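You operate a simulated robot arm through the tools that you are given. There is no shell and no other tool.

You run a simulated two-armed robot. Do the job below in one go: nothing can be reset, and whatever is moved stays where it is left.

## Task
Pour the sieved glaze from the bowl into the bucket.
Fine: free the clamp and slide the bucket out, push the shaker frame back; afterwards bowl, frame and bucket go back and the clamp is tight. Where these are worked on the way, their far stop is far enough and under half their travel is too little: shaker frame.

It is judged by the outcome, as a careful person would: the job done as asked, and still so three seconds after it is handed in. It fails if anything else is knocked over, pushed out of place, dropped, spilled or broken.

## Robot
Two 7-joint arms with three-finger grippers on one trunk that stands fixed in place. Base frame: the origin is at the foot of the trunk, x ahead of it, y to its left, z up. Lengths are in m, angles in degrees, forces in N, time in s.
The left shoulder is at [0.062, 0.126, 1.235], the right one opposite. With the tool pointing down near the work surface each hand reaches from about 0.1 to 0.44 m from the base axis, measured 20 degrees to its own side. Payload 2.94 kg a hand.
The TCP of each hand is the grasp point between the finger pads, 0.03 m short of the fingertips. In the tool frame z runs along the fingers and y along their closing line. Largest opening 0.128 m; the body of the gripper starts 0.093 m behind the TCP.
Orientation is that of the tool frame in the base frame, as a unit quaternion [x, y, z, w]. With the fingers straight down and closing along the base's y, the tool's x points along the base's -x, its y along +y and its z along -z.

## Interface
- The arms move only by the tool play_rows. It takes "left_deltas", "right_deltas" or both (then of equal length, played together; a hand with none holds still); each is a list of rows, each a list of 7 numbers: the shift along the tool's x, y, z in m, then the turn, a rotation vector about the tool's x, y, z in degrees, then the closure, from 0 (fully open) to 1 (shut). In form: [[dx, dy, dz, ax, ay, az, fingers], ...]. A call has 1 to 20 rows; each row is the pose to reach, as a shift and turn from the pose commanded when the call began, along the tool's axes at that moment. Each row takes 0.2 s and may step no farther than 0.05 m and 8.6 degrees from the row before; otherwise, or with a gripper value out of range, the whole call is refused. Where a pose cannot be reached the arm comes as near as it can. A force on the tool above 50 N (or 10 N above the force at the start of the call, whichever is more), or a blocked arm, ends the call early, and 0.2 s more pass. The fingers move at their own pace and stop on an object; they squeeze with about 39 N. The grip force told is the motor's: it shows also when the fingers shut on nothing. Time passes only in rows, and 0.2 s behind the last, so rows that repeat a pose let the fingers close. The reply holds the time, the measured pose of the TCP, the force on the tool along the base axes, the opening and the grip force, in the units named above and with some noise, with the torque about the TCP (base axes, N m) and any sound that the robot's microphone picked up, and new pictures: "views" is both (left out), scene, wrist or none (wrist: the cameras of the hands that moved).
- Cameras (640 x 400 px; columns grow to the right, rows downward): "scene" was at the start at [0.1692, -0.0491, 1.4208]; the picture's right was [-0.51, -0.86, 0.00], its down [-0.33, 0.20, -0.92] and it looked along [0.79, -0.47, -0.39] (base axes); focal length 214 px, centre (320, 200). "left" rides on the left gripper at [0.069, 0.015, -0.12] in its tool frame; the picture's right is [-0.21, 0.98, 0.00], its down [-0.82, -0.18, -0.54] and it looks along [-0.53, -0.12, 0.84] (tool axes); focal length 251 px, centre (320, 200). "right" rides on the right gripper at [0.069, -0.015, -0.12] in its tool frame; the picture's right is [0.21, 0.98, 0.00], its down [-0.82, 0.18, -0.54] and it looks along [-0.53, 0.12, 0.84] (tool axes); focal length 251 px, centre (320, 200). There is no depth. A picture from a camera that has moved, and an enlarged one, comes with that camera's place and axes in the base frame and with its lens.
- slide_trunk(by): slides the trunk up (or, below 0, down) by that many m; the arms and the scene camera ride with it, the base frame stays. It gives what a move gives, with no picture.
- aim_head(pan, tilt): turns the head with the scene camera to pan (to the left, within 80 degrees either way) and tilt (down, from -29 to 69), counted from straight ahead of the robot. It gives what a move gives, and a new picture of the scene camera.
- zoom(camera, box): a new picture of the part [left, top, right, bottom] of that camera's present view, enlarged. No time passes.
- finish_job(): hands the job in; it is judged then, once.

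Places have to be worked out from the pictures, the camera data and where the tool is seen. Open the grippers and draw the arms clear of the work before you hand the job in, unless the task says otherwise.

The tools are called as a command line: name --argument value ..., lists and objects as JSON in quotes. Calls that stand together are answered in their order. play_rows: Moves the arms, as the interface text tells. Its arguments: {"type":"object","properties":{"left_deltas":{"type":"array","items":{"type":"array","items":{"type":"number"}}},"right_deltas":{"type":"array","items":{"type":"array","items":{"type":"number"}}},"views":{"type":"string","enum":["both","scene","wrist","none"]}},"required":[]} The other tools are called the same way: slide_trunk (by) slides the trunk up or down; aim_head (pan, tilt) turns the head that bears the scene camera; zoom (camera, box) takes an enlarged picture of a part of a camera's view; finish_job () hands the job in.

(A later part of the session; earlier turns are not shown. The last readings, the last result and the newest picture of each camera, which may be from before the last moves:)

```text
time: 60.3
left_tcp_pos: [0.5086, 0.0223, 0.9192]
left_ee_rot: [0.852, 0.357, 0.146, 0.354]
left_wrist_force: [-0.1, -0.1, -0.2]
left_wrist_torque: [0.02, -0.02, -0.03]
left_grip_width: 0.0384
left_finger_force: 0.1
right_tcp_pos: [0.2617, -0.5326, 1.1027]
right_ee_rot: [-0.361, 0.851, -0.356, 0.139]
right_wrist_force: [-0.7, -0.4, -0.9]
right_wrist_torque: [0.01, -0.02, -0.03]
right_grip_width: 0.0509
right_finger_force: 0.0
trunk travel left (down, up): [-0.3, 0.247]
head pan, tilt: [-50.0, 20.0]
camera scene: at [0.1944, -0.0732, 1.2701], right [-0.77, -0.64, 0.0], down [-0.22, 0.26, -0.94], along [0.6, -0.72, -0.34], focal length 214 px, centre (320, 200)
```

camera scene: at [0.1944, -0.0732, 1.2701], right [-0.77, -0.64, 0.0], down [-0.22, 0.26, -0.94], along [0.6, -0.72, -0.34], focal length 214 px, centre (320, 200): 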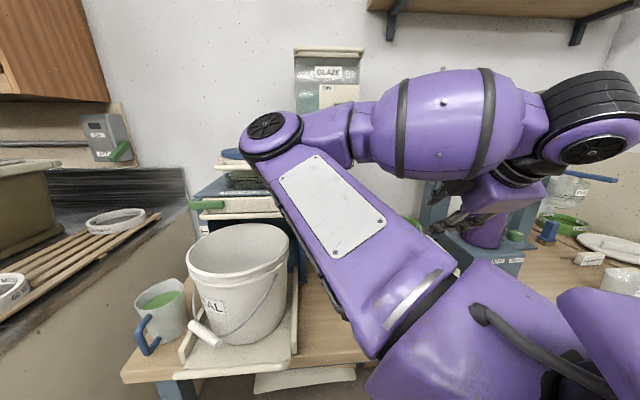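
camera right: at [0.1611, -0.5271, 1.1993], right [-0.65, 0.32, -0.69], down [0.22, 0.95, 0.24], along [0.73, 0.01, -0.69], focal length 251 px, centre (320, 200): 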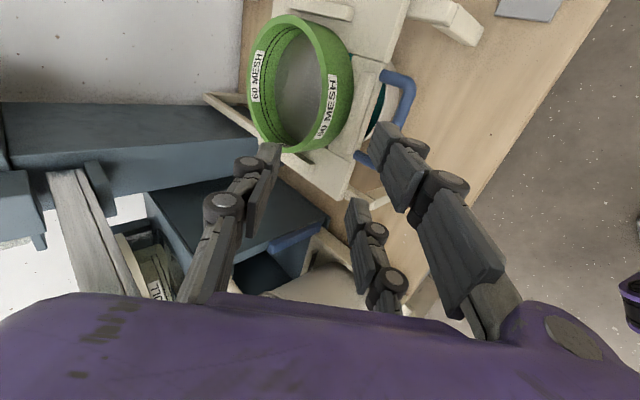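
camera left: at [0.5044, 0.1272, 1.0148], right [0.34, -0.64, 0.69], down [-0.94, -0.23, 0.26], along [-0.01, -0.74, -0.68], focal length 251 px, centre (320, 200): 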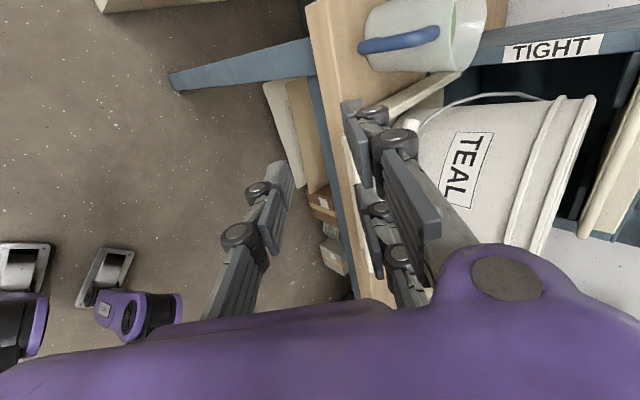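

The elbow is clear of the drum (about 0.07 m or more). I'll now come down to the start of the approach line to the frame's bar.

play_rows --right_deltas '[[0.0002, 0.0316, 0.0213, 0, 0, 0, 0.6], [0.0003, 0.0632, 0.0426, 0, 0, 0, 0.6], [0.0005, 0.0948, 0.0639, 0, 0, 0, 0.6]]' --views "both"

zoom --camera "right" --box '[160, 0, 560, 260]'

```text
time: 61.1
left_tcp_pos: [0.5047, 0.022, 0.922]
left_ee_rot: [0.852, 0.357, 0.147, 0.352]
left_wrist_force: [-1.1, -1.2, 0.3]
left_wrist_torque: [0.12, -0.03, 0.14]
left_grip_width: 0.0383
left_finger_force: 0.0
right_tcp_pos: [0.1887, -0.5573, 1.056]
right_ee_rot: [-0.362, 0.85, -0.355, 0.143]
right_wrist_force: [-1.7, -0.4, -0.3]
right_wrist_torque: [0.03, -0.09, 0.14]
right_grip_width: 0.0516
right_finger_force: 0.1
right hand out of reach, approached as far as the arm can: row 1, 2, 3
trunk travel left (down, up): [-0.3, 0.247]
head pan, tilt: [-50.0, 20.0]
camera scene: at [0.1902, -0.0749, 1.2708], right [-0.76, -0.64, 0.0], down [-0.22, 0.26, -0.94], along [0.61, -0.72, -0.34], focal length 214 px, centre (320, 200)
camera right: at [0.0878, -0.5527, 1.152], right [-0.65, 0.32, -0.69], down [0.21, 0.95, 0.24], along [0.73, 0.01, -0.68], focal length 251 px, centre (320, 200)
```

scene: 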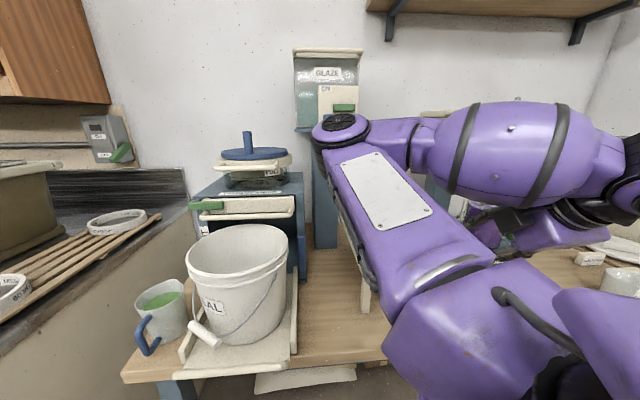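
right: 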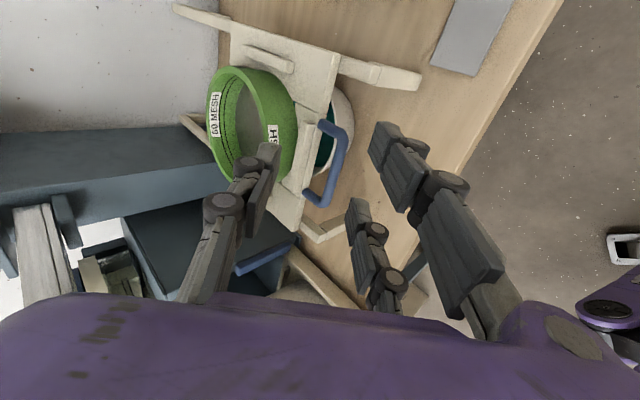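

```text
1.54 times, centred on (360, 130) of right
camera zoom: at [0.0878, -0.5527, 1.152], right [-0.65, 0.32, -0.69], down [0.21, 0.95, 0.24], along [0.73, 0.01, -0.68], focal length 387 px, centre (258, 308)
```

zoom: 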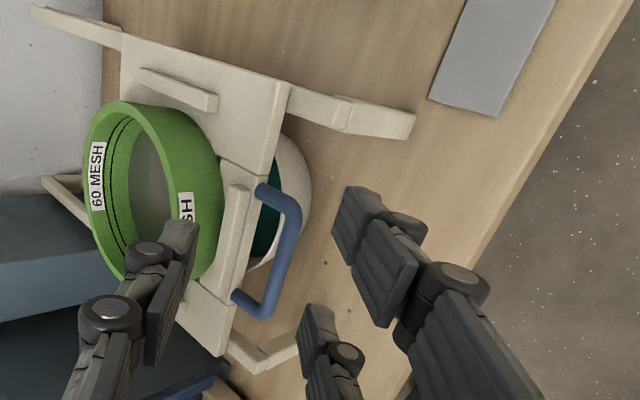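

The right hand can't get lower at this trunk height in its posture, so I'll lower the trunk. First I raise the left hand 15 cm so it stays clear of things when everything goes down, then lower the trunk 0.15 m.

play_rows --left_deltas '[[0, 0.0265, -0.0265, 0, 0, 0, 0.7], [0, 0.053, -0.053, 0, 0, 0, 0.7], [0, 0.0795, -0.0795, 0, 0, 0, 0.7], [0, 0.106, -0.106, 0, 0, 0, 0.7]]' --right_deltas '[[0, -0.0106, -0.0106, 0, 0, 0, 0.6], [0, -0.0212, -0.0212, 0, 0, 0, 0.6], [0, -0.0318, -0.0318, 0, 0, 0, 0.6], [0, -0.0424, -0.0424, 0, 0, 0, 0.6]]' --views "scene"

```text
time: 62.1
left_tcp_pos: [0.5178, 0.0389, 0.9239]
left_ee_rot: [0.852, 0.357, 0.148, 0.354]
left_wrist_force: [-0.1, 0.5, 0.0]
left_wrist_torque: [0.0, 0.01, -0.04]
left_grip_width: 0.0386
left_finger_force: 0.1
left hand out of reach, approached as far as the arm can: row 1, 2, 3, 4
right_tcp_pos: [0.1905, -0.5536, 1.1168]
right_ee_rot: [-0.361, 0.85, -0.355, 0.141]
right_wrist_force: [0.4, 0.7, -0.2]
right_wrist_torque: [-0.01, -0.03, 0.01]
right_grip_width: 0.0512
right_finger_force: 0.1
trunk travel left (down, up): [-0.3, 0.247]
head pan, tilt: [-50.0, 20.0]
camera scene: at [0.1938, -0.0732, 1.2703], right [-0.77, -0.64, 0.0], down [-0.22, 0.26, -0.94], along [0.6, -0.72, -0.34], focal length 214 px, centre (320, 200)
```

scene: 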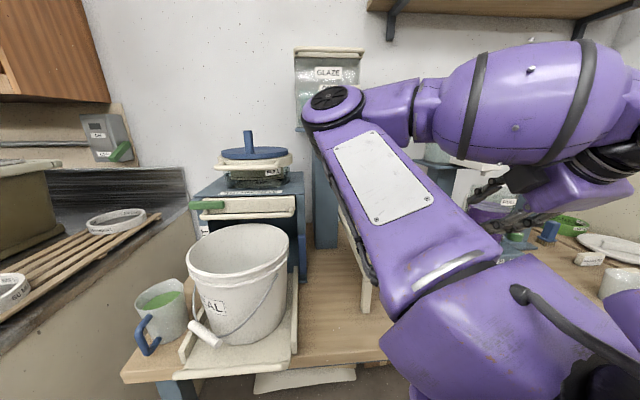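

The left arm is at a limit there. Let me look at it with the head before moving it.

aim_head --pan 15 --tilt 40

```text
time: 63.5
left_tcp_pos: [0.5176, 0.0394, 0.9232]
left_ee_rot: [0.852, 0.357, 0.147, 0.354]
left_wrist_force: [1.0, -0.8, 0.6]
left_wrist_torque: [0.01, -0.02, 0.02]
left_grip_width: 0.0386
left_finger_force: 0.0
right_tcp_pos: [0.1914, -0.5531, 1.1151]
right_ee_rot: [-0.362, 0.851, -0.355, 0.14]
right_wrist_force: [0.5, 0.4, 0.0]
right_wrist_torque: [0.02, 0.02, 0.02]
right_grip_width: 0.051
right_finger_force: 0.0
trunk travel left (down, up): [-0.3, 0.247]
head pan, tilt: [15.0, 40.0]
camera scene: at [0.2167, 0.0201, 1.2388], right [0.26, -0.97, 0.0], down [-0.62, -0.17, -0.77], along [0.74, 0.2, -0.64], focal length 214 px, centre (320, 200)
```

scene: 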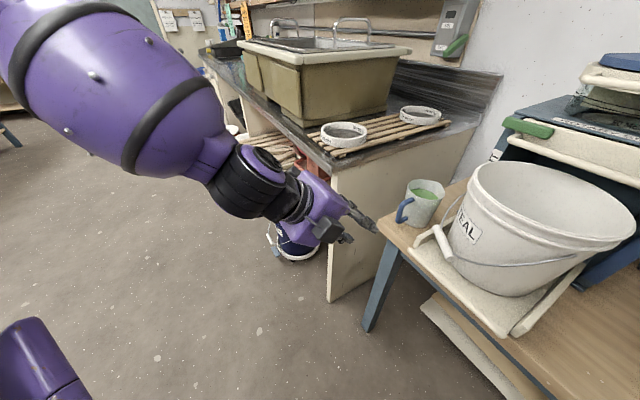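

Good view: the left forearm comes from above-left; hand is clear of the mug. I'll roll the left hand back by −90° while drawing it back toward the robot's left, to a relaxed parking pose.

play_rows --left_deltas '[[0.003, -0.011, -0.011, 0, 0, -8.2, 0.7], [0.006, -0.022, -0.022, 0, 0, -16.4, 0.7], [0.009, -0.033, -0.033, 0, 0, -24.6, 0.7], [0.012, -0.044, -0.044, 0, 0, -32.8, 0.7], [0.015, -0.055, -0.055, 0, 0, -41, 0.7], [0.018, -0.066, -0.066, 0, 0, -49.2, 0.7], [0.021, -0.077, -0.077, 0, 0, -57.4, 0.7], [0.024, -0.088, -0.088, 0, 0, -65.6, 0.7], [0.027, -0.099, -0.099, 0, 0, -73.8, 0.7], [0.03, -0.11, -0.11, 0, 0, -82, 0.7], [0.033, -0.12, -0.12, 0, 0, -90, 0.7]]' --views "scene"

```text
time: 65.9
left_tcp_pos: [0.476, 0.1945, 0.8972]
left_ee_rot: [0.359, 0.851, -0.144, 0.354]
left_wrist_force: [1.1, 0.0, 0.0]
left_wrist_torque: [0.02, 0.02, 0.0]
left_grip_width: 0.0387
left_finger_force: 0.0
left hand out of reach, approached as far as the arm can: row 1, 2, 3, 4, 5, 6, 7, 8, 9, 10, 11
right_tcp_pos: [0.1935, -0.5546, 1.1157]
right_ee_rot: [-0.362, 0.851, -0.355, 0.14]
right_wrist_force: [0.9, -1.8, -0.9]
right_wrist_torque: [-0.02, 0.04, 0.0]
right_grip_width: 0.0511
right_finger_force: 0.0
trunk travel left (down, up): [-0.3, 0.247]
head pan, tilt: [15.0, 40.0]
camera scene: at [0.2169, 0.0196, 1.2387], right [0.26, -0.97, 0.0], down [-0.62, -0.17, -0.77], along [0.74, 0.2, -0.64], focal length 214 px, centre (320, 200)
```

scene: 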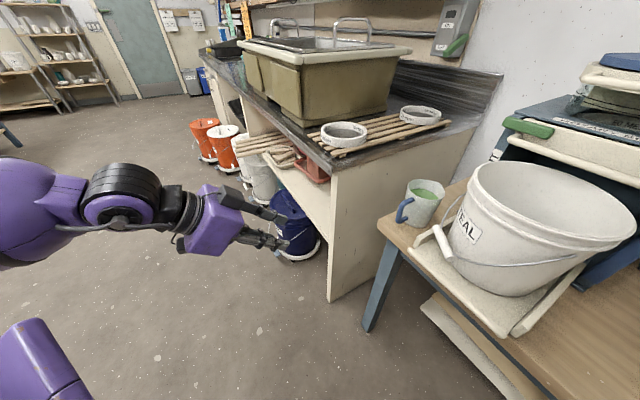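

The left hand is parked in free space between bench and robot. Now I'll lower the trunk by 0.15 m and return the head to the frame side.

slide_trunk --by -0.15

aim_head --pan -55 --tilt 25

```text
time: 67.6
left_tcp_pos: [0.4861, 0.1964, 0.6932]
left_ee_rot: [0.34, 0.876, -0.168, 0.298]
left_wrist_force: [0.5, -0.7, 0.5]
left_wrist_torque: [0.01, 0.02, 0.04]
left_grip_width: 0.0382
left_finger_force: 0.1
right_tcp_pos: [0.1922, -0.553, 0.967]
right_ee_rot: [-0.36, 0.851, -0.356, 0.14]
right_wrist_force: [-0.7, 0.0, -0.7]
right_wrist_torque: [0.01, -0.05, 0.0]
right_grip_width: 0.051
right_finger_force: 0.1
trunk travel left (down, up): [-0.15, 0.397]
head pan, tilt: [15.0, 40.0]
```

```text
time: 69.0
left_tcp_pos: [0.4868, 0.1974, 0.6947]
left_ee_rot: [0.34, 0.876, -0.169, 0.297]
left_wrist_force: [-0.5, -0.4, -0.2]
left_wrist_torque: [0.05, -0.01, 0.03]
left_grip_width: 0.0384
left_finger_force: 0.0
right_tcp_pos: [0.1925, -0.5531, 0.9671]
right_ee_rot: [-0.361, 0.851, -0.355, 0.14]
right_wrist_force: [-0.4, 0.4, 0.3]
right_wrist_torque: [0.0, -0.01, 0.0]
right_grip_width: 0.051
right_finger_force: 0.2
trunk travel left (down, up): [-0.15, 0.397]
head pan, tilt: [-55.0, 25.0]
camera scene: at [0.2377, -0.0772, 1.0995], right [-0.82, -0.57, 0.0], down [-0.24, 0.35, -0.91], along [0.52, -0.74, -0.42], focal length 214 px, centre (320, 200)
```

scene: 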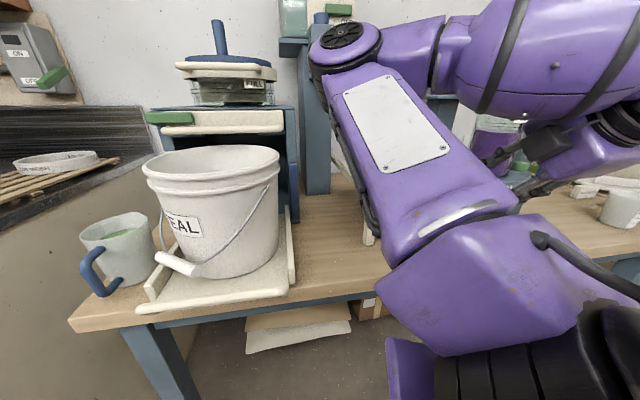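

The right hand is at z≈0.967 now with shoulder height 0.935. I'll slide it sideways onto the approach line of the frame's bar.

play_rows --right_deltas '[[-0.03, -0.0137, 0.003, 0, 0, 0, 0.6], [-0.0597, -0.0274, 0.0058, 0, 0, 0, 0.6]]' --views "both"

zoom --camera "right" --box '[160, 0, 560, 260]'

```text
time: 69.6
left_tcp_pos: [0.4855, 0.1965, 0.6936]
left_ee_rot: [0.34, 0.876, -0.169, 0.297]
left_wrist_force: [-0.2, -0.9, 0.4]
left_wrist_torque: [-0.01, 0.0, 0.01]
left_grip_width: 0.0385
left_finger_force: 0.1
right_tcp_pos: [0.2513, -0.5264, 0.9798]
right_ee_rot: [-0.36, 0.851, -0.356, 0.14]
right_wrist_force: [0.6, 0.7, 0.2]
right_wrist_torque: [0.0, -0.02, -0.04]
right_grip_width: 0.051
right_finger_force: 0.1
trunk travel left (down, up): [-0.15, 0.397]
head pan, tilt: [-55.0, 25.0]
camera scene: at [0.2378, -0.0771, 1.0994], right [-0.82, -0.57, 0.0], down [-0.24, 0.35, -0.91], along [0.52, -0.74, -0.42], focal length 214 px, centre (320, 200)
camera right: at [0.1524, -0.5222, 1.0762], right [-0.65, 0.32, -0.69], down [0.21, 0.95, 0.24], along [0.73, 0.01, -0.69], focal length 251 px, centre (320, 200)
```

scene: 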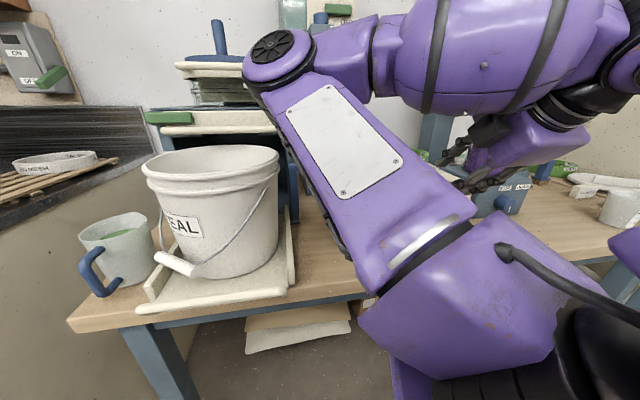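
right: 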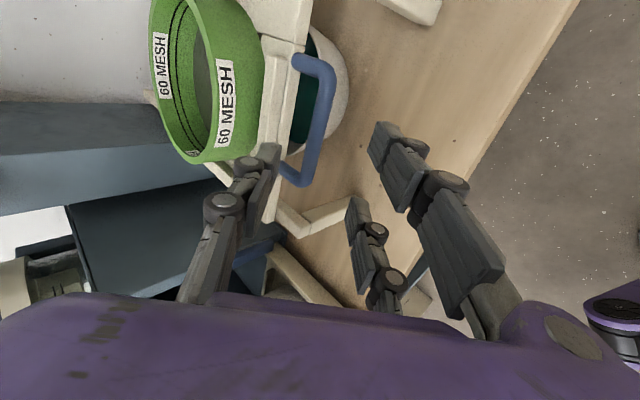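

```text
1.54 times, centred on (360, 130) of right
camera zoom: at [0.1524, -0.5222, 1.0762], right [-0.65, 0.32, -0.69], down [0.21, 0.95, 0.24], along [0.73, 0.01, -0.69], focal length 387 px, centre (258, 308)
```

zoom: 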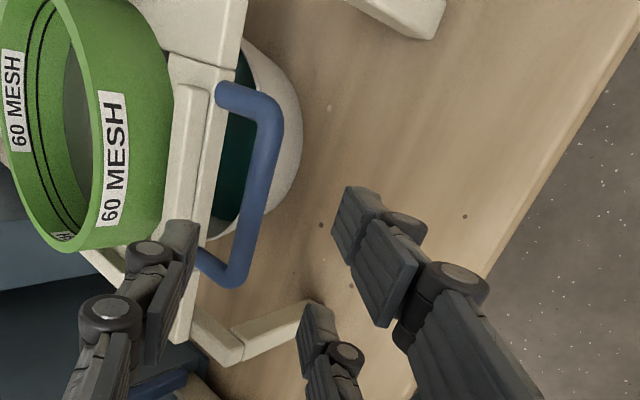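

Aligned with the bar. Before going in I want to check the bowl rim's height versus the fingers passing under the bar, so I'll zoom closer.

zoom --camera "right" --box '[260, 0, 420, 200]'

zoom --camera "scene" --box '[330, 100, 520, 260]'

```text
2.00 times, centred on (340, 100) of right
camera zoom: at [0.1524, -0.5222, 1.0762], right [-0.65, 0.32, -0.69], down [0.21, 0.95, 0.24], along [0.73, 0.01, -0.69], focal length 503 px, centre (280, 400)
```

zoom: 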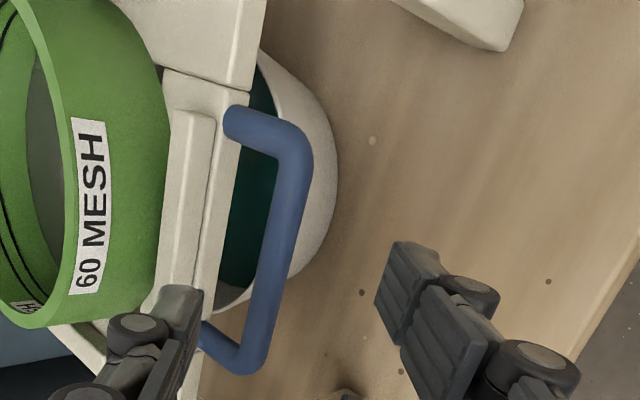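

```text
2.50 times, centred on (425, 180) of scene
camera zoom: at [0.2378, -0.0771, 1.0994], right [-0.82, -0.57, 0.0], down [-0.24, 0.35, -0.91], along [0.52, -0.74, -0.42], focal length 536 px, centre (58, 250)
```

zoom: 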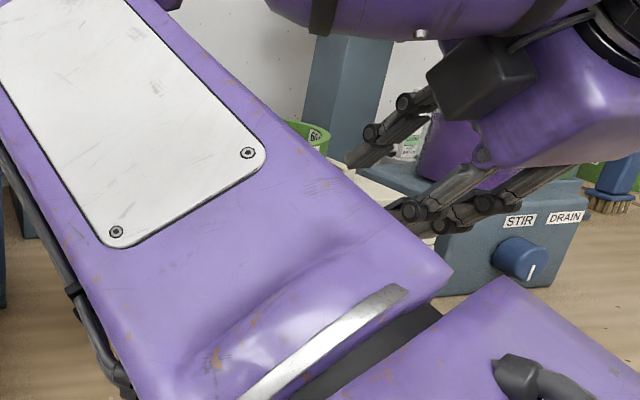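

The plate's underside is near z≈0.885, so the bowl's rim must be lower; a steeper hand keeps more clearance above it. I'll pitch down to ~60° on the approach line to the bar.

play_rows --right_deltas '[[0.0016, -0.0106, 0.0071, -7.5, 0, 0, 0.6], [0.0033, -0.0212, 0.0142, -15, 0, 0, 0.6]]' --views "wrist"

zoom --camera "right" --box '[160, 0, 480, 240]'

```text
time: 70.2
left_tcp_pos: [0.4873, 0.1976, 0.6944]
left_ee_rot: [0.339, 0.876, -0.168, 0.297]
left_wrist_force: [-0.1, 1.0, 0.4]
left_wrist_torque: [0.02, -0.01, 0.0]
left_grip_width: 0.0388
left_finger_force: 0.0
right_tcp_pos: [0.2673, -0.5467, 0.986]
right_ee_rot: [-0.376, 0.89, -0.241, 0.09]
right_wrist_force: [-0.5, 0.1, 0.1]
right_wrist_torque: [0.01, -0.03, -0.01]
right_grip_width: 0.0512
right_finger_force: 0.1
trunk travel left (down, up): [-0.15, 0.397]
head pan, tilt: [-55.0, 25.0]
camera right: at [0.187, -0.5616, 1.0972], right [-0.76, 0.43, -0.48], down [0.28, 0.89, 0.36], along [0.59, 0.14, -0.8], focal length 251 px, centre (320, 200)
```

right: 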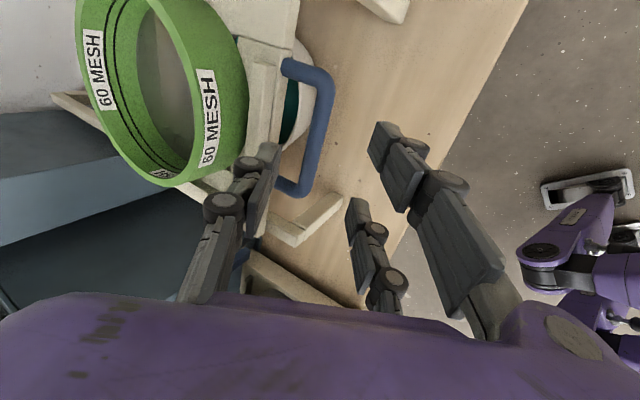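

```text
1.67 times, centred on (320, 120) of right
camera zoom: at [0.187, -0.5616, 1.0972], right [-0.76, 0.43, -0.48], down [0.28, 0.89, 0.36], along [0.59, 0.14, -0.8], focal length 419 px, centre (320, 333)
```

zoom: 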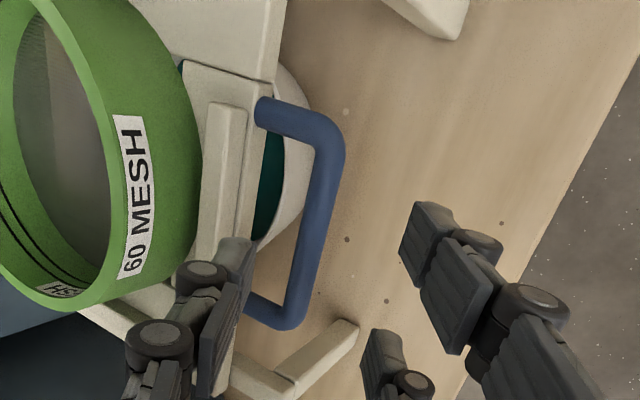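

Bar is ~8 cm ahead, offset only a few mm. I'll correct those and advance until the bar is between the pads.

play_rows --right_deltas '[[0.006, -0.005, 0.03, 0, 0, 0, 0.6], [0.006, -0.005, 0.062, 0, 0, 0, 0.6]]' --views "wrist"

zoom --camera "right" --box '[160, 0, 480, 240]'

```text
time: 70.8
left_tcp_pos: [0.4863, 0.1971, 0.6935]
left_ee_rot: [0.339, 0.876, -0.168, 0.299]
left_wrist_force: [-0.4, 0.6, 0.7]
left_wrist_torque: [0.03, 0.03, 0.0]
left_grip_width: 0.0385
left_finger_force: 0.0
right_tcp_pos: [0.2868, -0.5763, 0.9334]
right_ee_rot: [-0.377, 0.89, -0.241, 0.092]
right_wrist_force: [0.7, 0.0, 0.6]
right_wrist_torque: [-0.01, 0.0, 0.03]
right_grip_width: 0.0511
right_finger_force: 0.0
trunk travel left (down, up): [-0.15, 0.397]
head pan, tilt: [-55.0, 25.0]
camera right: at [0.2076, -0.5908, 1.0454], right [-0.76, 0.43, -0.48], down [0.28, 0.89, 0.36], along [0.59, 0.14, -0.8], focal length 251 px, centre (320, 200)
```

right: 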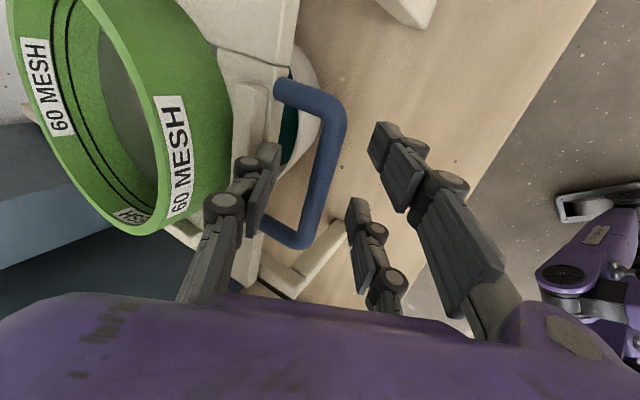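

```text
1.67 times, centred on (320, 120) of right
camera zoom: at [0.2076, -0.5908, 1.0454], right [-0.76, 0.43, -0.48], down [0.28, 0.89, 0.36], along [0.59, 0.14, -0.8], focal length 419 px, centre (320, 333)
```

zoom: 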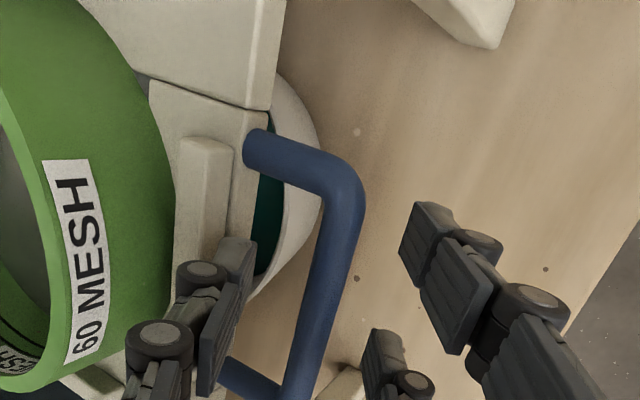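

The bar is centred between thumb and fingers at the pads' depth. Closing on it.

play_rows --right_deltas '[[0, 0, 0, 0, 0, 0, 1], [0, 0, 0, 0, 0, 0, 1], [0, 0, 0, 0, 0, 0, 1]]' --views "wrist"

```text
time: 71.6
left_tcp_pos: [0.4867, 0.1966, 0.6939]
left_ee_rot: [0.339, 0.876, -0.168, 0.299]
left_wrist_force: [0.6, 0.9, -0.2]
left_wrist_torque: [-0.03, 0.01, -0.02]
left_grip_width: 0.0383
left_finger_force: 0.0
right_tcp_pos: [0.2868, -0.5753, 0.9326]
right_ee_rot: [-0.374, 0.891, -0.241, 0.093]
right_wrist_force: [2.4, 1.7, -6.9]
right_wrist_torque: [0.54, -0.42, -1.59]
right_grip_width: 0.0136
right_finger_force: 40.2
trunk travel left (down, up): [-0.15, 0.397]
head pan, tilt: [-55.0, 25.0]
camera right: at [0.2072, -0.5906, 1.0449], right [-0.76, 0.44, -0.48], down [0.28, 0.89, 0.37], along [0.59, 0.14, -0.8], focal length 251 px, centre (320, 200)
```

right: 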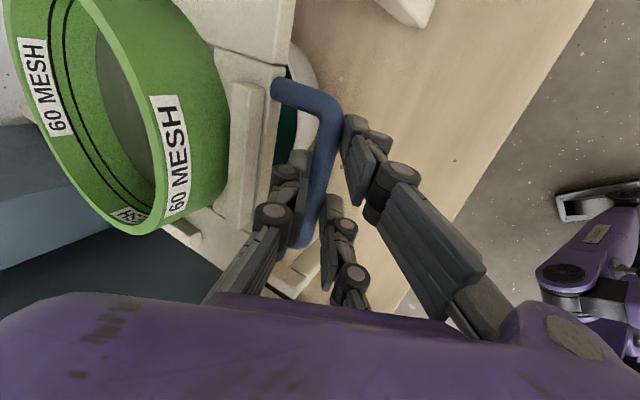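

Gripped (14 mm). Now I push the frame straight back, 6 cm at first.

play_rows --right_deltas '[[0.0001, -0.013, 0.0075, 0, 0, 0, 1], [0.0003, -0.026, 0.0149, 0, 0, 0, 1], [0.0004, -0.039, 0.0224, 0, 0, 0, 1], [0.0005, -0.052, 0.0298, 0, 0, 0, 1]]' --views "both"

```text
time: 72.6
left_tcp_pos: [0.485, 0.1977, 0.6977]
left_ee_rot: [0.34, 0.875, -0.169, 0.299]
left_wrist_force: [0.2, 0.6, -0.3]
left_wrist_torque: [0.03, 0.0, 0.01]
left_grip_width: 0.0383
left_finger_force: 0.1
right_tcp_pos: [0.3269, -0.6172, 0.9358]
right_ee_rot: [-0.375, 0.89, -0.241, 0.098]
right_wrist_force: [5.3, 6.0, -36.1]
right_wrist_torque: [1.39, -0.78, -1.25]
right_grip_width: 0.0138
right_finger_force: 40.5
trunk travel left (down, up): [-0.15, 0.397]
head pan, tilt: [-55.0, 25.0]
camera scene: at [0.2332, -0.0768, 1.1011], right [-0.82, -0.57, 0.0], down [-0.24, 0.35, -0.91], along [0.52, -0.74, -0.42], focal length 214 px, centre (320, 200)
camera right: at [0.2452, -0.632, 1.0466], right [-0.76, 0.44, -0.49], down [0.27, 0.89, 0.37], along [0.6, 0.15, -0.79], focal length 251 px, centre (320, 200)
```

scene: 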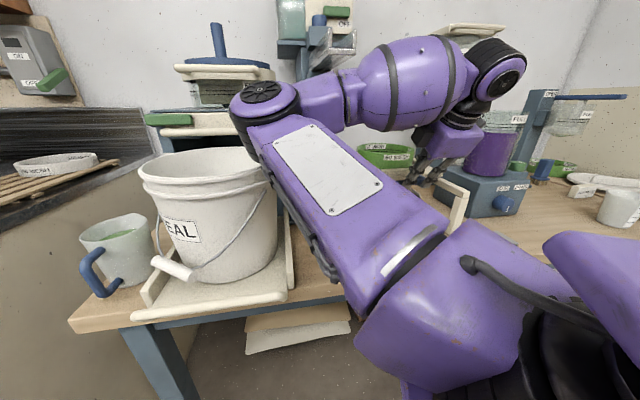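
right: 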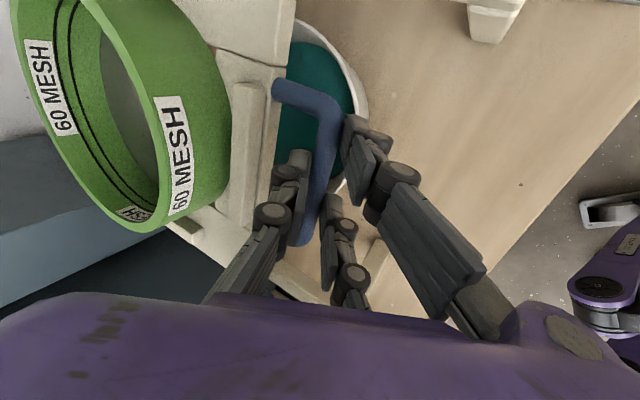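

The frame moved 6 cm and the teal bowl is coming into the open. The right elbow looks close to the bucket though, so I'll check with other views before continuing.

zoom --camera "left" --box '[0, 0, 640, 400]'

aim_head --pan -35 --tilt 10

```text
1.00 times, centred on (320, 200) of left (not enlarged: the box is as wide or as high as the picture)
camera zoom: at [0.4066, 0.3036, 0.7429], right [0.81, 0.59, 0.05], down [0.14, -0.27, 0.95], along [0.58, -0.76, -0.29], focal length 251 px, centre (320, 200)
```

zoom: 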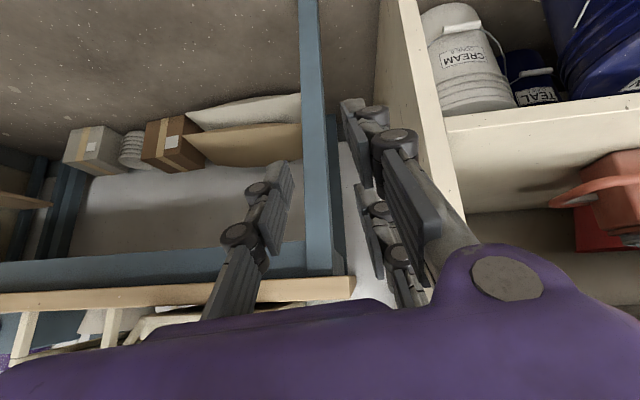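

```text
time: 73.5
left_tcp_pos: [0.4827, 0.1981, 0.6964]
left_ee_rot: [0.341, 0.875, -0.169, 0.3]
left_wrist_force: [0.7, -0.1, 0.3]
left_wrist_torque: [0.0, 0.0, -0.02]
left_grip_width: 0.0382
left_finger_force: 0.1
right_tcp_pos: [0.3279, -0.617, 0.9353]
right_ee_rot: [-0.376, 0.889, -0.242, 0.098]
right_wrist_force: [4.5, 4.2, -34.2]
right_wrist_torque: [1.41, -0.86, -1.21]
right_grip_width: 0.0138
right_finger_force: 40.8
trunk travel left (down, up): [-0.15, 0.397]
head pan, tilt: [-35.0, 10.0]
camera scene: at [0.256, -0.0546, 1.1252], right [-0.57, -0.82, 0.0], down [-0.14, 0.1, -0.99], along [0.81, -0.57, -0.17], focal length 214 px, centre (320, 200)
```

scene: 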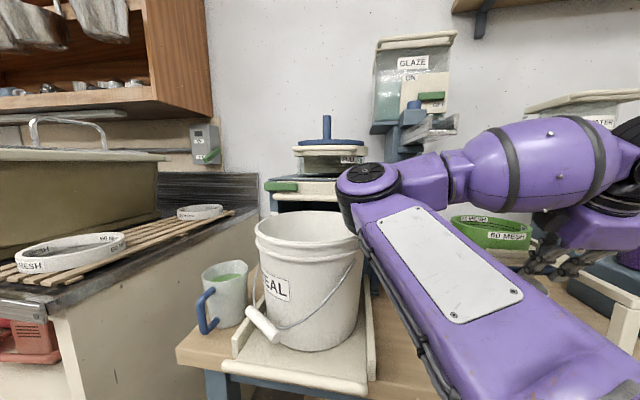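

Triangulating, the elbow sits a few centimetres above and beside the bucket rim and will swing away from it as the arm extends. I'll ease the upward load on the frame (lower 4 mm) and push on another 8 cm.

play_rows --right_deltas '[[0, 0.002, 0.0035, 0, 0, 0, 1], [0.0002, -0.0154, 0.0134, 0, 0, 0, 1], [0.0003, -0.0327, 0.0234, 0, 0, 0, 1], [0.0005, -0.0501, 0.0333, 0, 0, 0, 1], [0.0007, -0.0674, 0.0433, 0, 0, 0, 1]]' --views "both"

```text
time: 74.7
left_tcp_pos: [0.4818, 0.1977, 0.6988]
left_ee_rot: [0.341, 0.874, -0.169, 0.301]
left_wrist_force: [0.0, 0.1, 0.0]
left_wrist_torque: [0.0, -0.01, 0.0]
left_grip_width: 0.0385
left_finger_force: 0.0
right_tcp_pos: [0.3808, -0.6715, 0.9357]
right_ee_rot: [-0.374, 0.889, -0.243, 0.102]
right_wrist_force: [9.9, 9.5, -27.0]
right_wrist_torque: [0.97, -0.46, -1.79]
right_grip_width: 0.0143
right_finger_force: 40.5
trunk travel left (down, up): [-0.15, 0.397]
head pan, tilt: [-35.0, 10.0]
camera scene: at [0.2524, -0.0532, 1.1264], right [-0.57, -0.82, 0.0], down [-0.13, 0.1, -0.99], along [0.81, -0.56, -0.17], focal length 214 px, centre (320, 200)
camera right: at [0.2983, -0.6871, 1.0463], right [-0.75, 0.43, -0.5], down [0.26, 0.89, 0.37], along [0.6, 0.15, -0.78], focal length 251 px, centre (320, 200)
```

scene: 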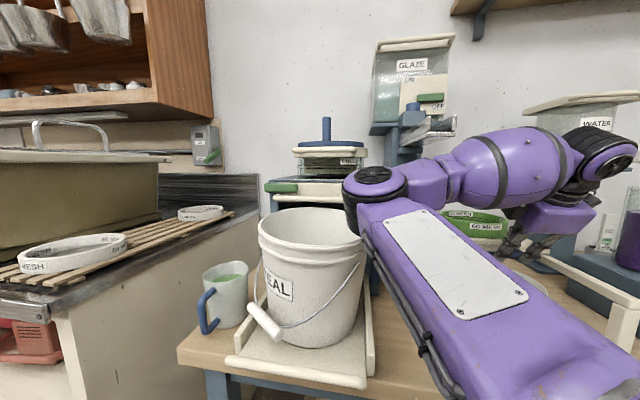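
right: 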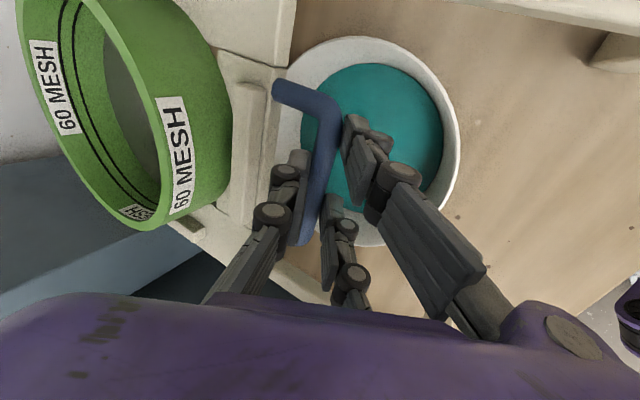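

The bowl is now mostly exposed. I'll keep pushing toward the frame's far stop.

play_rows --right_deltas '[[0.0002, -0.0164, 0.0117, 0, 0, 0, 1], [0.0003, -0.0337, 0.0216, 0, 0, 0, 1], [0.0005, -0.0511, 0.0315, 0, 0, 0, 1], [0.0007, -0.0684, 0.0415, 0, 0, 0, 1]]' --views "both"

```text
time: 75.7
left_tcp_pos: [0.4847, 0.199, 0.6961]
left_ee_rot: [0.34, 0.875, -0.169, 0.301]
left_wrist_force: [-0.1, -0.1, -0.1]
left_wrist_torque: [-0.05, 0.02, -0.05]
left_grip_width: 0.0383
left_finger_force: 0.1
right_tcp_pos: [0.4392, -0.7302, 0.9362]
right_ee_rot: [-0.375, 0.888, -0.247, 0.096]
right_wrist_force: [0.5, -0.2, 18.4]
right_wrist_torque: [0.77, -1.2, -1.05]
right_grip_width: 0.0143
right_finger_force: 40.7
trunk travel left (down, up): [-0.15, 0.397]
head pan, tilt: [-35.0, 10.0]
camera scene: at [0.2553, -0.0519, 1.1254], right [-0.57, -0.82, 0.0], down [-0.14, 0.1, -0.99], along [0.81, -0.57, -0.17], focal length 214 px, centre (320, 200)
camera right: at [0.3575, -0.7438, 1.0466], right [-0.76, 0.43, -0.49], down [0.27, 0.89, 0.36], along [0.6, 0.14, -0.79], focal length 251 px, centre (320, 200)
```

scene: 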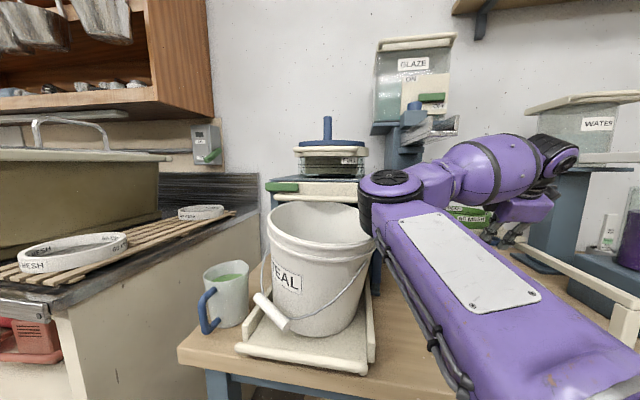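
right: 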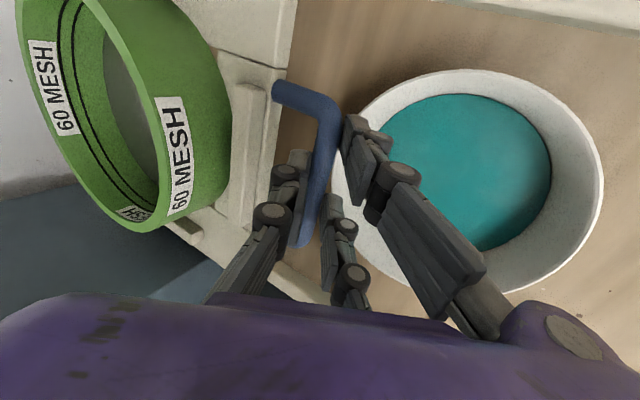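

The frame went further (about 21.7 cm total, no hard stop felt yet). The bucket seems to have shifted slightly, perhaps nudged by the right elbow, so I'll look closely before anything else.

zoom --camera "scene" --box '[220, 150, 460, 400]'

```text
1.60 times, centred on (340, 275) of scene
camera zoom: at [0.2553, -0.0519, 1.1254], right [-0.57, -0.82, 0.0], down [-0.14, 0.1, -0.99], along [0.81, -0.57, -0.17], focal length 343 px, centre (288, 80)
```

zoom: 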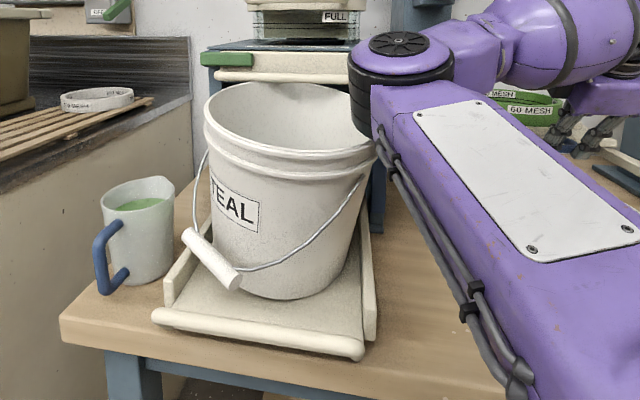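

The elbow's black ring is right at the bucket's rim and it pushed the tray in by 2–3 cm. The frame has travelled about 21.7 cm and the bowl is fully clear, so I'll release the handle and retreat up and back, which draws the elbow away from the bucket.

play_rows --right_deltas '[[0, 0, 0, 0, 0, 0, 0.6], [0, 0, 0, 0, 0, 0, 0.6], [0, 0, -0.03, 0, 0, 0, 0.6], [0, 0, -0.06, 0, 0, 0, 0.6], [0, 0, -0.09, 0, 0, 0, 0.6], [0, 0, -0.12, 0, 0, 0, 0.6]]' --views "both"

zoom --camera "scene" --box '[220, 150, 460, 400]'

```text
time: 77.1
left_tcp_pos: [0.4859, 0.1992, 0.6952]
left_ee_rot: [0.34, 0.876, -0.169, 0.299]
left_wrist_force: [-0.6, 0.1, -0.3]
left_wrist_torque: [0.0, -0.01, 0.01]
left_grip_width: 0.0386
left_finger_force: 0.1
right_tcp_pos: [0.3989, -0.6865, 1.0355]
right_ee_rot: [-0.376, 0.889, -0.243, 0.092]
right_wrist_force: [-0.8, 0.8, 0.8]
right_wrist_torque: [-0.02, -0.04, -0.02]
right_grip_width: 0.051
right_finger_force: 0.0
trunk travel left (down, up): [-0.15, 0.397]
head pan, tilt: [-35.0, 10.0]
camera scene: at [0.2592, -0.0532, 1.1246], right [-0.57, -0.82, 0.0], down [-0.14, 0.1, -0.99], along [0.81, -0.56, -0.17], focal length 214 px, centre (320, 200)
camera right: at [0.319, -0.7007, 1.1479], right [-0.76, 0.43, -0.49], down [0.27, 0.89, 0.36], along [0.59, 0.14, -0.8], focal length 251 px, centre (320, 200)
```

scene: 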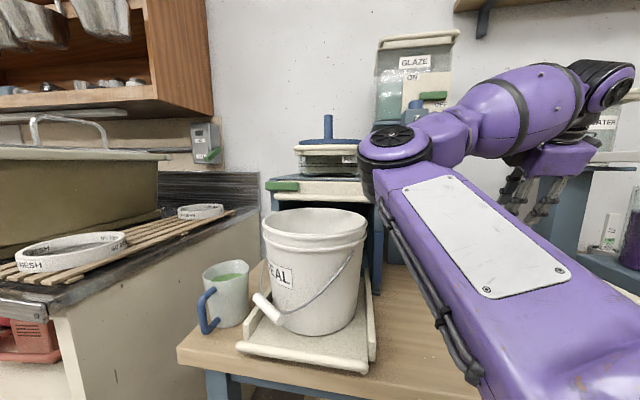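
right: 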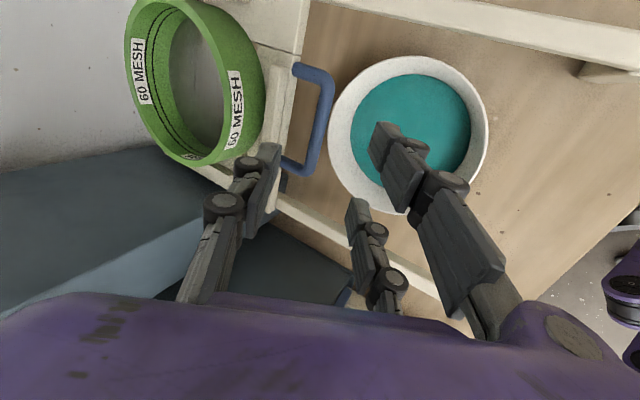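

```text
1.60 times, centred on (340, 275) of scene
camera zoom: at [0.2592, -0.0532, 1.1246], right [-0.57, -0.82, 0.0], down [-0.14, 0.1, -0.99], along [0.81, -0.56, -0.17], focal length 343 px, centre (288, 80)
```

zoom: 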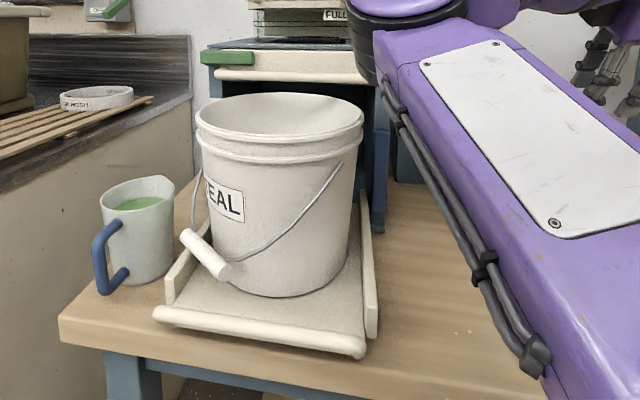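

The bucket stands upright again on its tray, and the frame is well back with the bowl fully open. Because the right elbow sits in the middle of the workspace, the left arm is better placed to pick up and pour. I'll raise the trunk 0.15 m and lift the right hand high out of the way.

slide_trunk --by 0.15

play_rows --right_deltas '[[0, 0, -0.04, 0, 0, 0, 0.6], [0, 0, -0.08, 0, 0, 0, 0.6], [0, 0, -0.12, 0, 0, 0, 0.6], [0, 0.02, -0.15, 0, 0, 0, 0.6], [0, 0.04, -0.18, 0, 0, 0, 0.6]]' --views "both"

```text
time: 78.8
left_tcp_pos: [0.4871, 0.1965, 0.8441]
left_ee_rot: [0.34, 0.876, -0.169, 0.298]
left_wrist_force: [-0.7, 0.4, 0.0]
left_wrist_torque: [0.01, 0.01, -0.01]
left_grip_width: 0.038
left_finger_force: 0.1
right_tcp_pos: [0.4015, -0.6885, 1.1831]
right_ee_rot: [-0.376, 0.89, -0.241, 0.091]
right_wrist_force: [0.0, -0.8, 0.0]
right_wrist_torque: [0.02, 0.02, 0.02]
right_grip_width: 0.0512
right_finger_force: 0.0
trunk travel left (down, up): [-0.3, 0.247]
head pan, tilt: [-35.0, 10.0]
```

```text
time: 80.0
left_tcp_pos: [0.4855, 0.1972, 0.844]
left_ee_rot: [0.34, 0.876, -0.168, 0.298]
left_wrist_force: [0.7, 0.1, 0.5]
left_wrist_torque: [-0.01, -0.01, 0.0]
left_grip_width: 0.0383
left_finger_force: 0.1
right_tcp_pos: [0.3121, -0.5987, 1.3194]
right_ee_rot: [-0.377, 0.889, -0.243, 0.092]
right_wrist_force: [0.3, -0.2, 0.3]
right_wrist_torque: [-0.04, 0.0, -0.03]
right_grip_width: 0.0511
right_finger_force: 0.0
trunk travel left (down, up): [-0.3, 0.247]
head pan, tilt: [-35.0, 10.0]
camera scene: at [0.2098, -0.0543, 1.2867], right [-0.57, -0.82, 0.0], down [-0.14, 0.1, -0.98], along [0.81, -0.56, -0.17], focal length 214 px, centre (320, 200)
camera right: at [0.2327, -0.613, 1.4316], right [-0.76, 0.43, -0.48], down [0.28, 0.89, 0.36], along [0.59, 0.14, -0.8], focal length 251 px, centre (320, 200)
```

scene: 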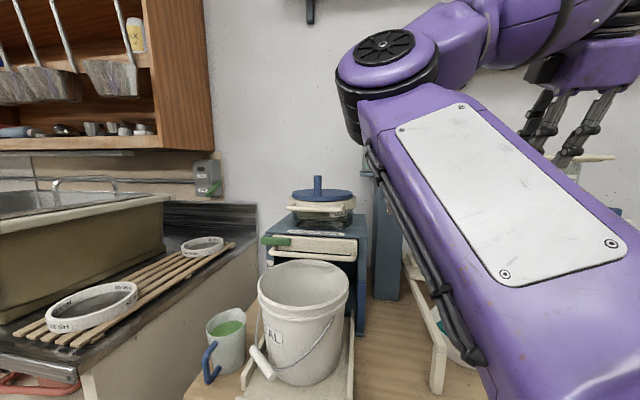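
right: 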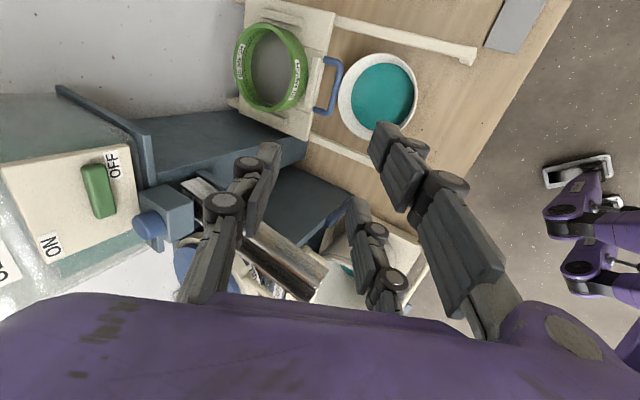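

The right hand is now high. I'll zoom on the bowl in this wrist view to measure its rim precisely.

zoom --camera "right" --box '[280, 20, 480, 160]'

aim_head --pan -40 --tilt 35

```text
2.86 times, centred on (380, 90) of right
camera zoom: at [0.2327, -0.613, 1.4316], right [-0.76, 0.43, -0.48], down [0.28, 0.89, 0.36], along [0.59, 0.14, -0.8], focal length 718 px, centre (149, 514)
```

zoom: 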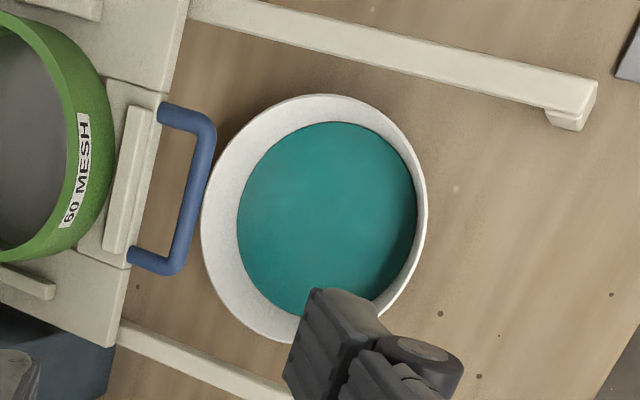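

```text
time: 80.9
left_tcp_pos: [0.4867, 0.1978, 0.8452]
left_ee_rot: [0.34, 0.876, -0.168, 0.298]
left_wrist_force: [0.6, 0.2, -0.4]
left_wrist_torque: [-0.04, 0.0, 0.02]
left_grip_width: 0.0382
left_finger_force: 0.0
right_tcp_pos: [0.3148, -0.6001, 1.3188]
right_ee_rot: [-0.378, 0.889, -0.242, 0.092]
right_wrist_force: [0.3, 0.6, -0.5]
right_wrist_torque: [0.0, 0.03, -0.02]
right_grip_width: 0.051
right_finger_force: 0.0
trunk travel left (down, up): [-0.3, 0.247]
head pan, tilt: [-40.0, 35.0]
camera scene: at [0.202, -0.0583, 1.2464], right [-0.64, -0.77, 0.0], down [-0.44, 0.37, -0.82], along [0.63, -0.53, -0.57], focal length 214 px, centre (320, 200)
```

scene: 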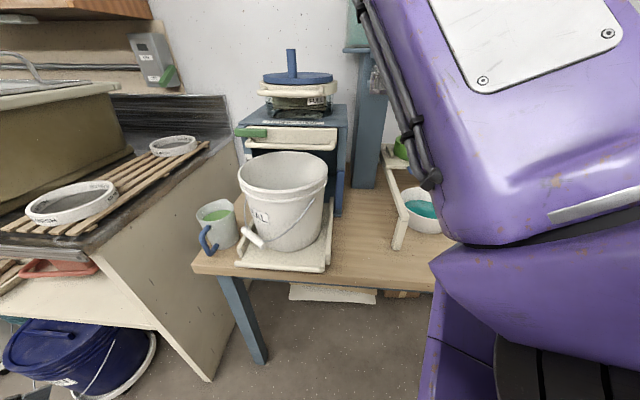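

Now I have a clear look: bowl rim z≈0.843, radius ≈0.09, centre ≈ (n 0.767, t −0.196). I'll lift the right hand a bit higher and further back so the left arm has room to reach across beneath it.

play_rows --right_deltas '[[0, -0.0056, -0.043, 0, 0, 0, 0.6], [0, -0.0113, -0.086, 0, 0, 0, 0.6], [0, -0.0169, -0.1287, 0, 0, 0, 0.6]]' --views "scene"

```text
time: 81.7
left_tcp_pos: [0.4875, 0.1973, 0.8438]
left_ee_rot: [0.34, 0.876, -0.169, 0.298]
left_wrist_force: [0.1, -0.3, -0.6]
left_wrist_torque: [-0.03, 0.01, -0.01]
left_grip_width: 0.0385
left_finger_force: 0.0
right_tcp_pos: [0.2961, -0.5579, 1.4022]
right_ee_rot: [-0.375, 0.889, -0.245, 0.091]
right_wrist_force: [0.0, 0.5, -0.1]
right_wrist_torque: [-0.06, 0.04, -0.05]
right_grip_width: 0.0516
right_finger_force: 0.0
right hand out of reach, approached as far as the arm can: row 3
trunk travel left (down, up): [-0.3, 0.247]
head pan, tilt: [-40.0, 35.0]
camera scene: at [0.2024, -0.0572, 1.2463], right [-0.64, -0.77, 0.0], down [-0.44, 0.37, -0.82], along [0.63, -0.53, -0.57], focal length 214 px, centre (320, 200)
```

scene: 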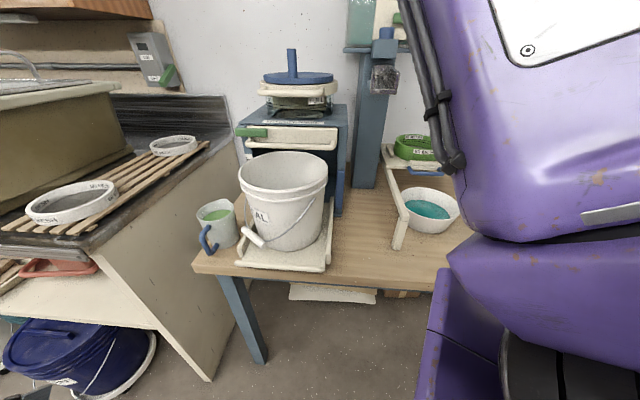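

The bowl is fully visible now. I'll bring the left hand round in front of the bucket (staying robot-side of it), rolling it to "thumb below/near, fingers above/far", pitch 45°, pointing slightly right toward the bowl.

play_rows --left_deltas '[[-0.0203, -0.0233, 0.001, 0, -0.57, 7.92, 0.65], [-0.0406, -0.0466, 0.0021, 0, -1.15, 15.83, 0.65], [-0.061, -0.0699, 0.0031, 0, -1.72, 23.75, 0.65], [-0.0813, -0.0932, 0.0042, 0, -2.29, 31.66, 0.6], [-0.1016, -0.1165, 0.0052, 0, -2.87, 39.58, 0.6], [-0.1219, -0.1398, 0.0063, 0, -3.44, 47.49, 0.6], [-0.1423, -0.1631, 0.0073, 0, -4.01, 55.41, 0.6], [-0.1626, -0.1864, 0.0084, 0, -4.58, 63.32, 0.6], [-0.1829, -0.2097, 0.0094, 0, -5.16, 71.24, 0.6], [-0.2032, -0.233, 0.0105, 0, -5.73, 79.15, 0.6], [-0.2236, -0.2563, 0.0115, 0, -6.3, 87.07, 0.6], [-0.2439, -0.2796, 0.0126, 0, -6.88, 94.98, 0.6], [-0.2642, -0.3029, 0.0136, 0, -7.45, 102.9, 0.6]]' --views "both"

```text
time: 84.7
left_tcp_pos: [0.4681, -0.1524, 1.0057]
left_ee_rot: [0.866, 0.308, 0.122, 0.375]
left_wrist_force: [0.1, 1.2, 0.9]
left_wrist_torque: [-0.03, 0.04, 0.0]
left_grip_width: 0.0511
left_finger_force: 0.0
left hand out of reach, approached as far as the arm can: row 3, 4, 5, 6, 7, 8, 9, 10, 12, 13
right_tcp_pos: [0.2956, -0.5596, 1.4012]
right_ee_rot: [-0.375, 0.89, -0.244, 0.091]
right_wrist_force: [-0.5, 0.0, -0.2]
right_wrist_torque: [-0.04, -0.02, -0.03]
right_grip_width: 0.0514
right_finger_force: 0.1
trunk travel left (down, up): [-0.3, 0.247]
head pan, tilt: [-40.0, 35.0]
stopped in row 13 (left hand): the arm was blocked; the commanded pose is now the measured one
camera scene: at [0.1929, -0.0659, 1.2446], right [-0.74, -0.67, 0.0], down [-0.4, 0.44, -0.81], along [0.54, -0.6, -0.59], focal length 214 px, centre (320, 200)
camera left: at [0.4778, -0.0464, 1.0969], right [0.26, -0.65, 0.71], down [-0.96, -0.11, 0.26], along [-0.09, -0.75, -0.65], focal length 251 px, centre (320, 200)
```

scene: 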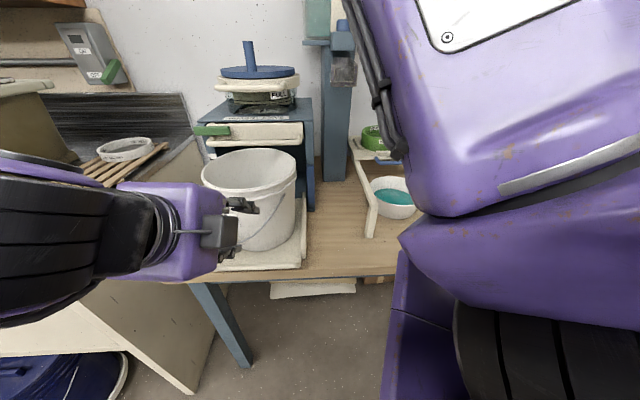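
left: 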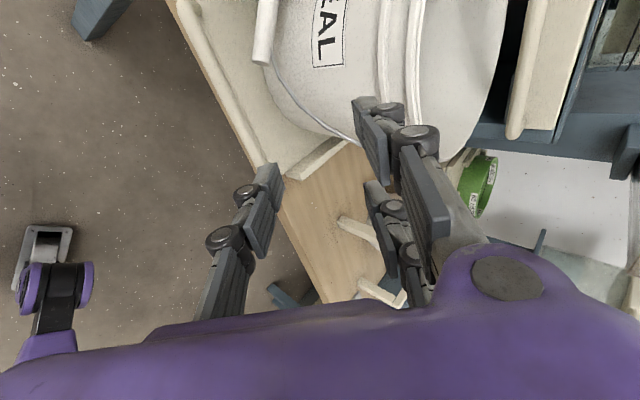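

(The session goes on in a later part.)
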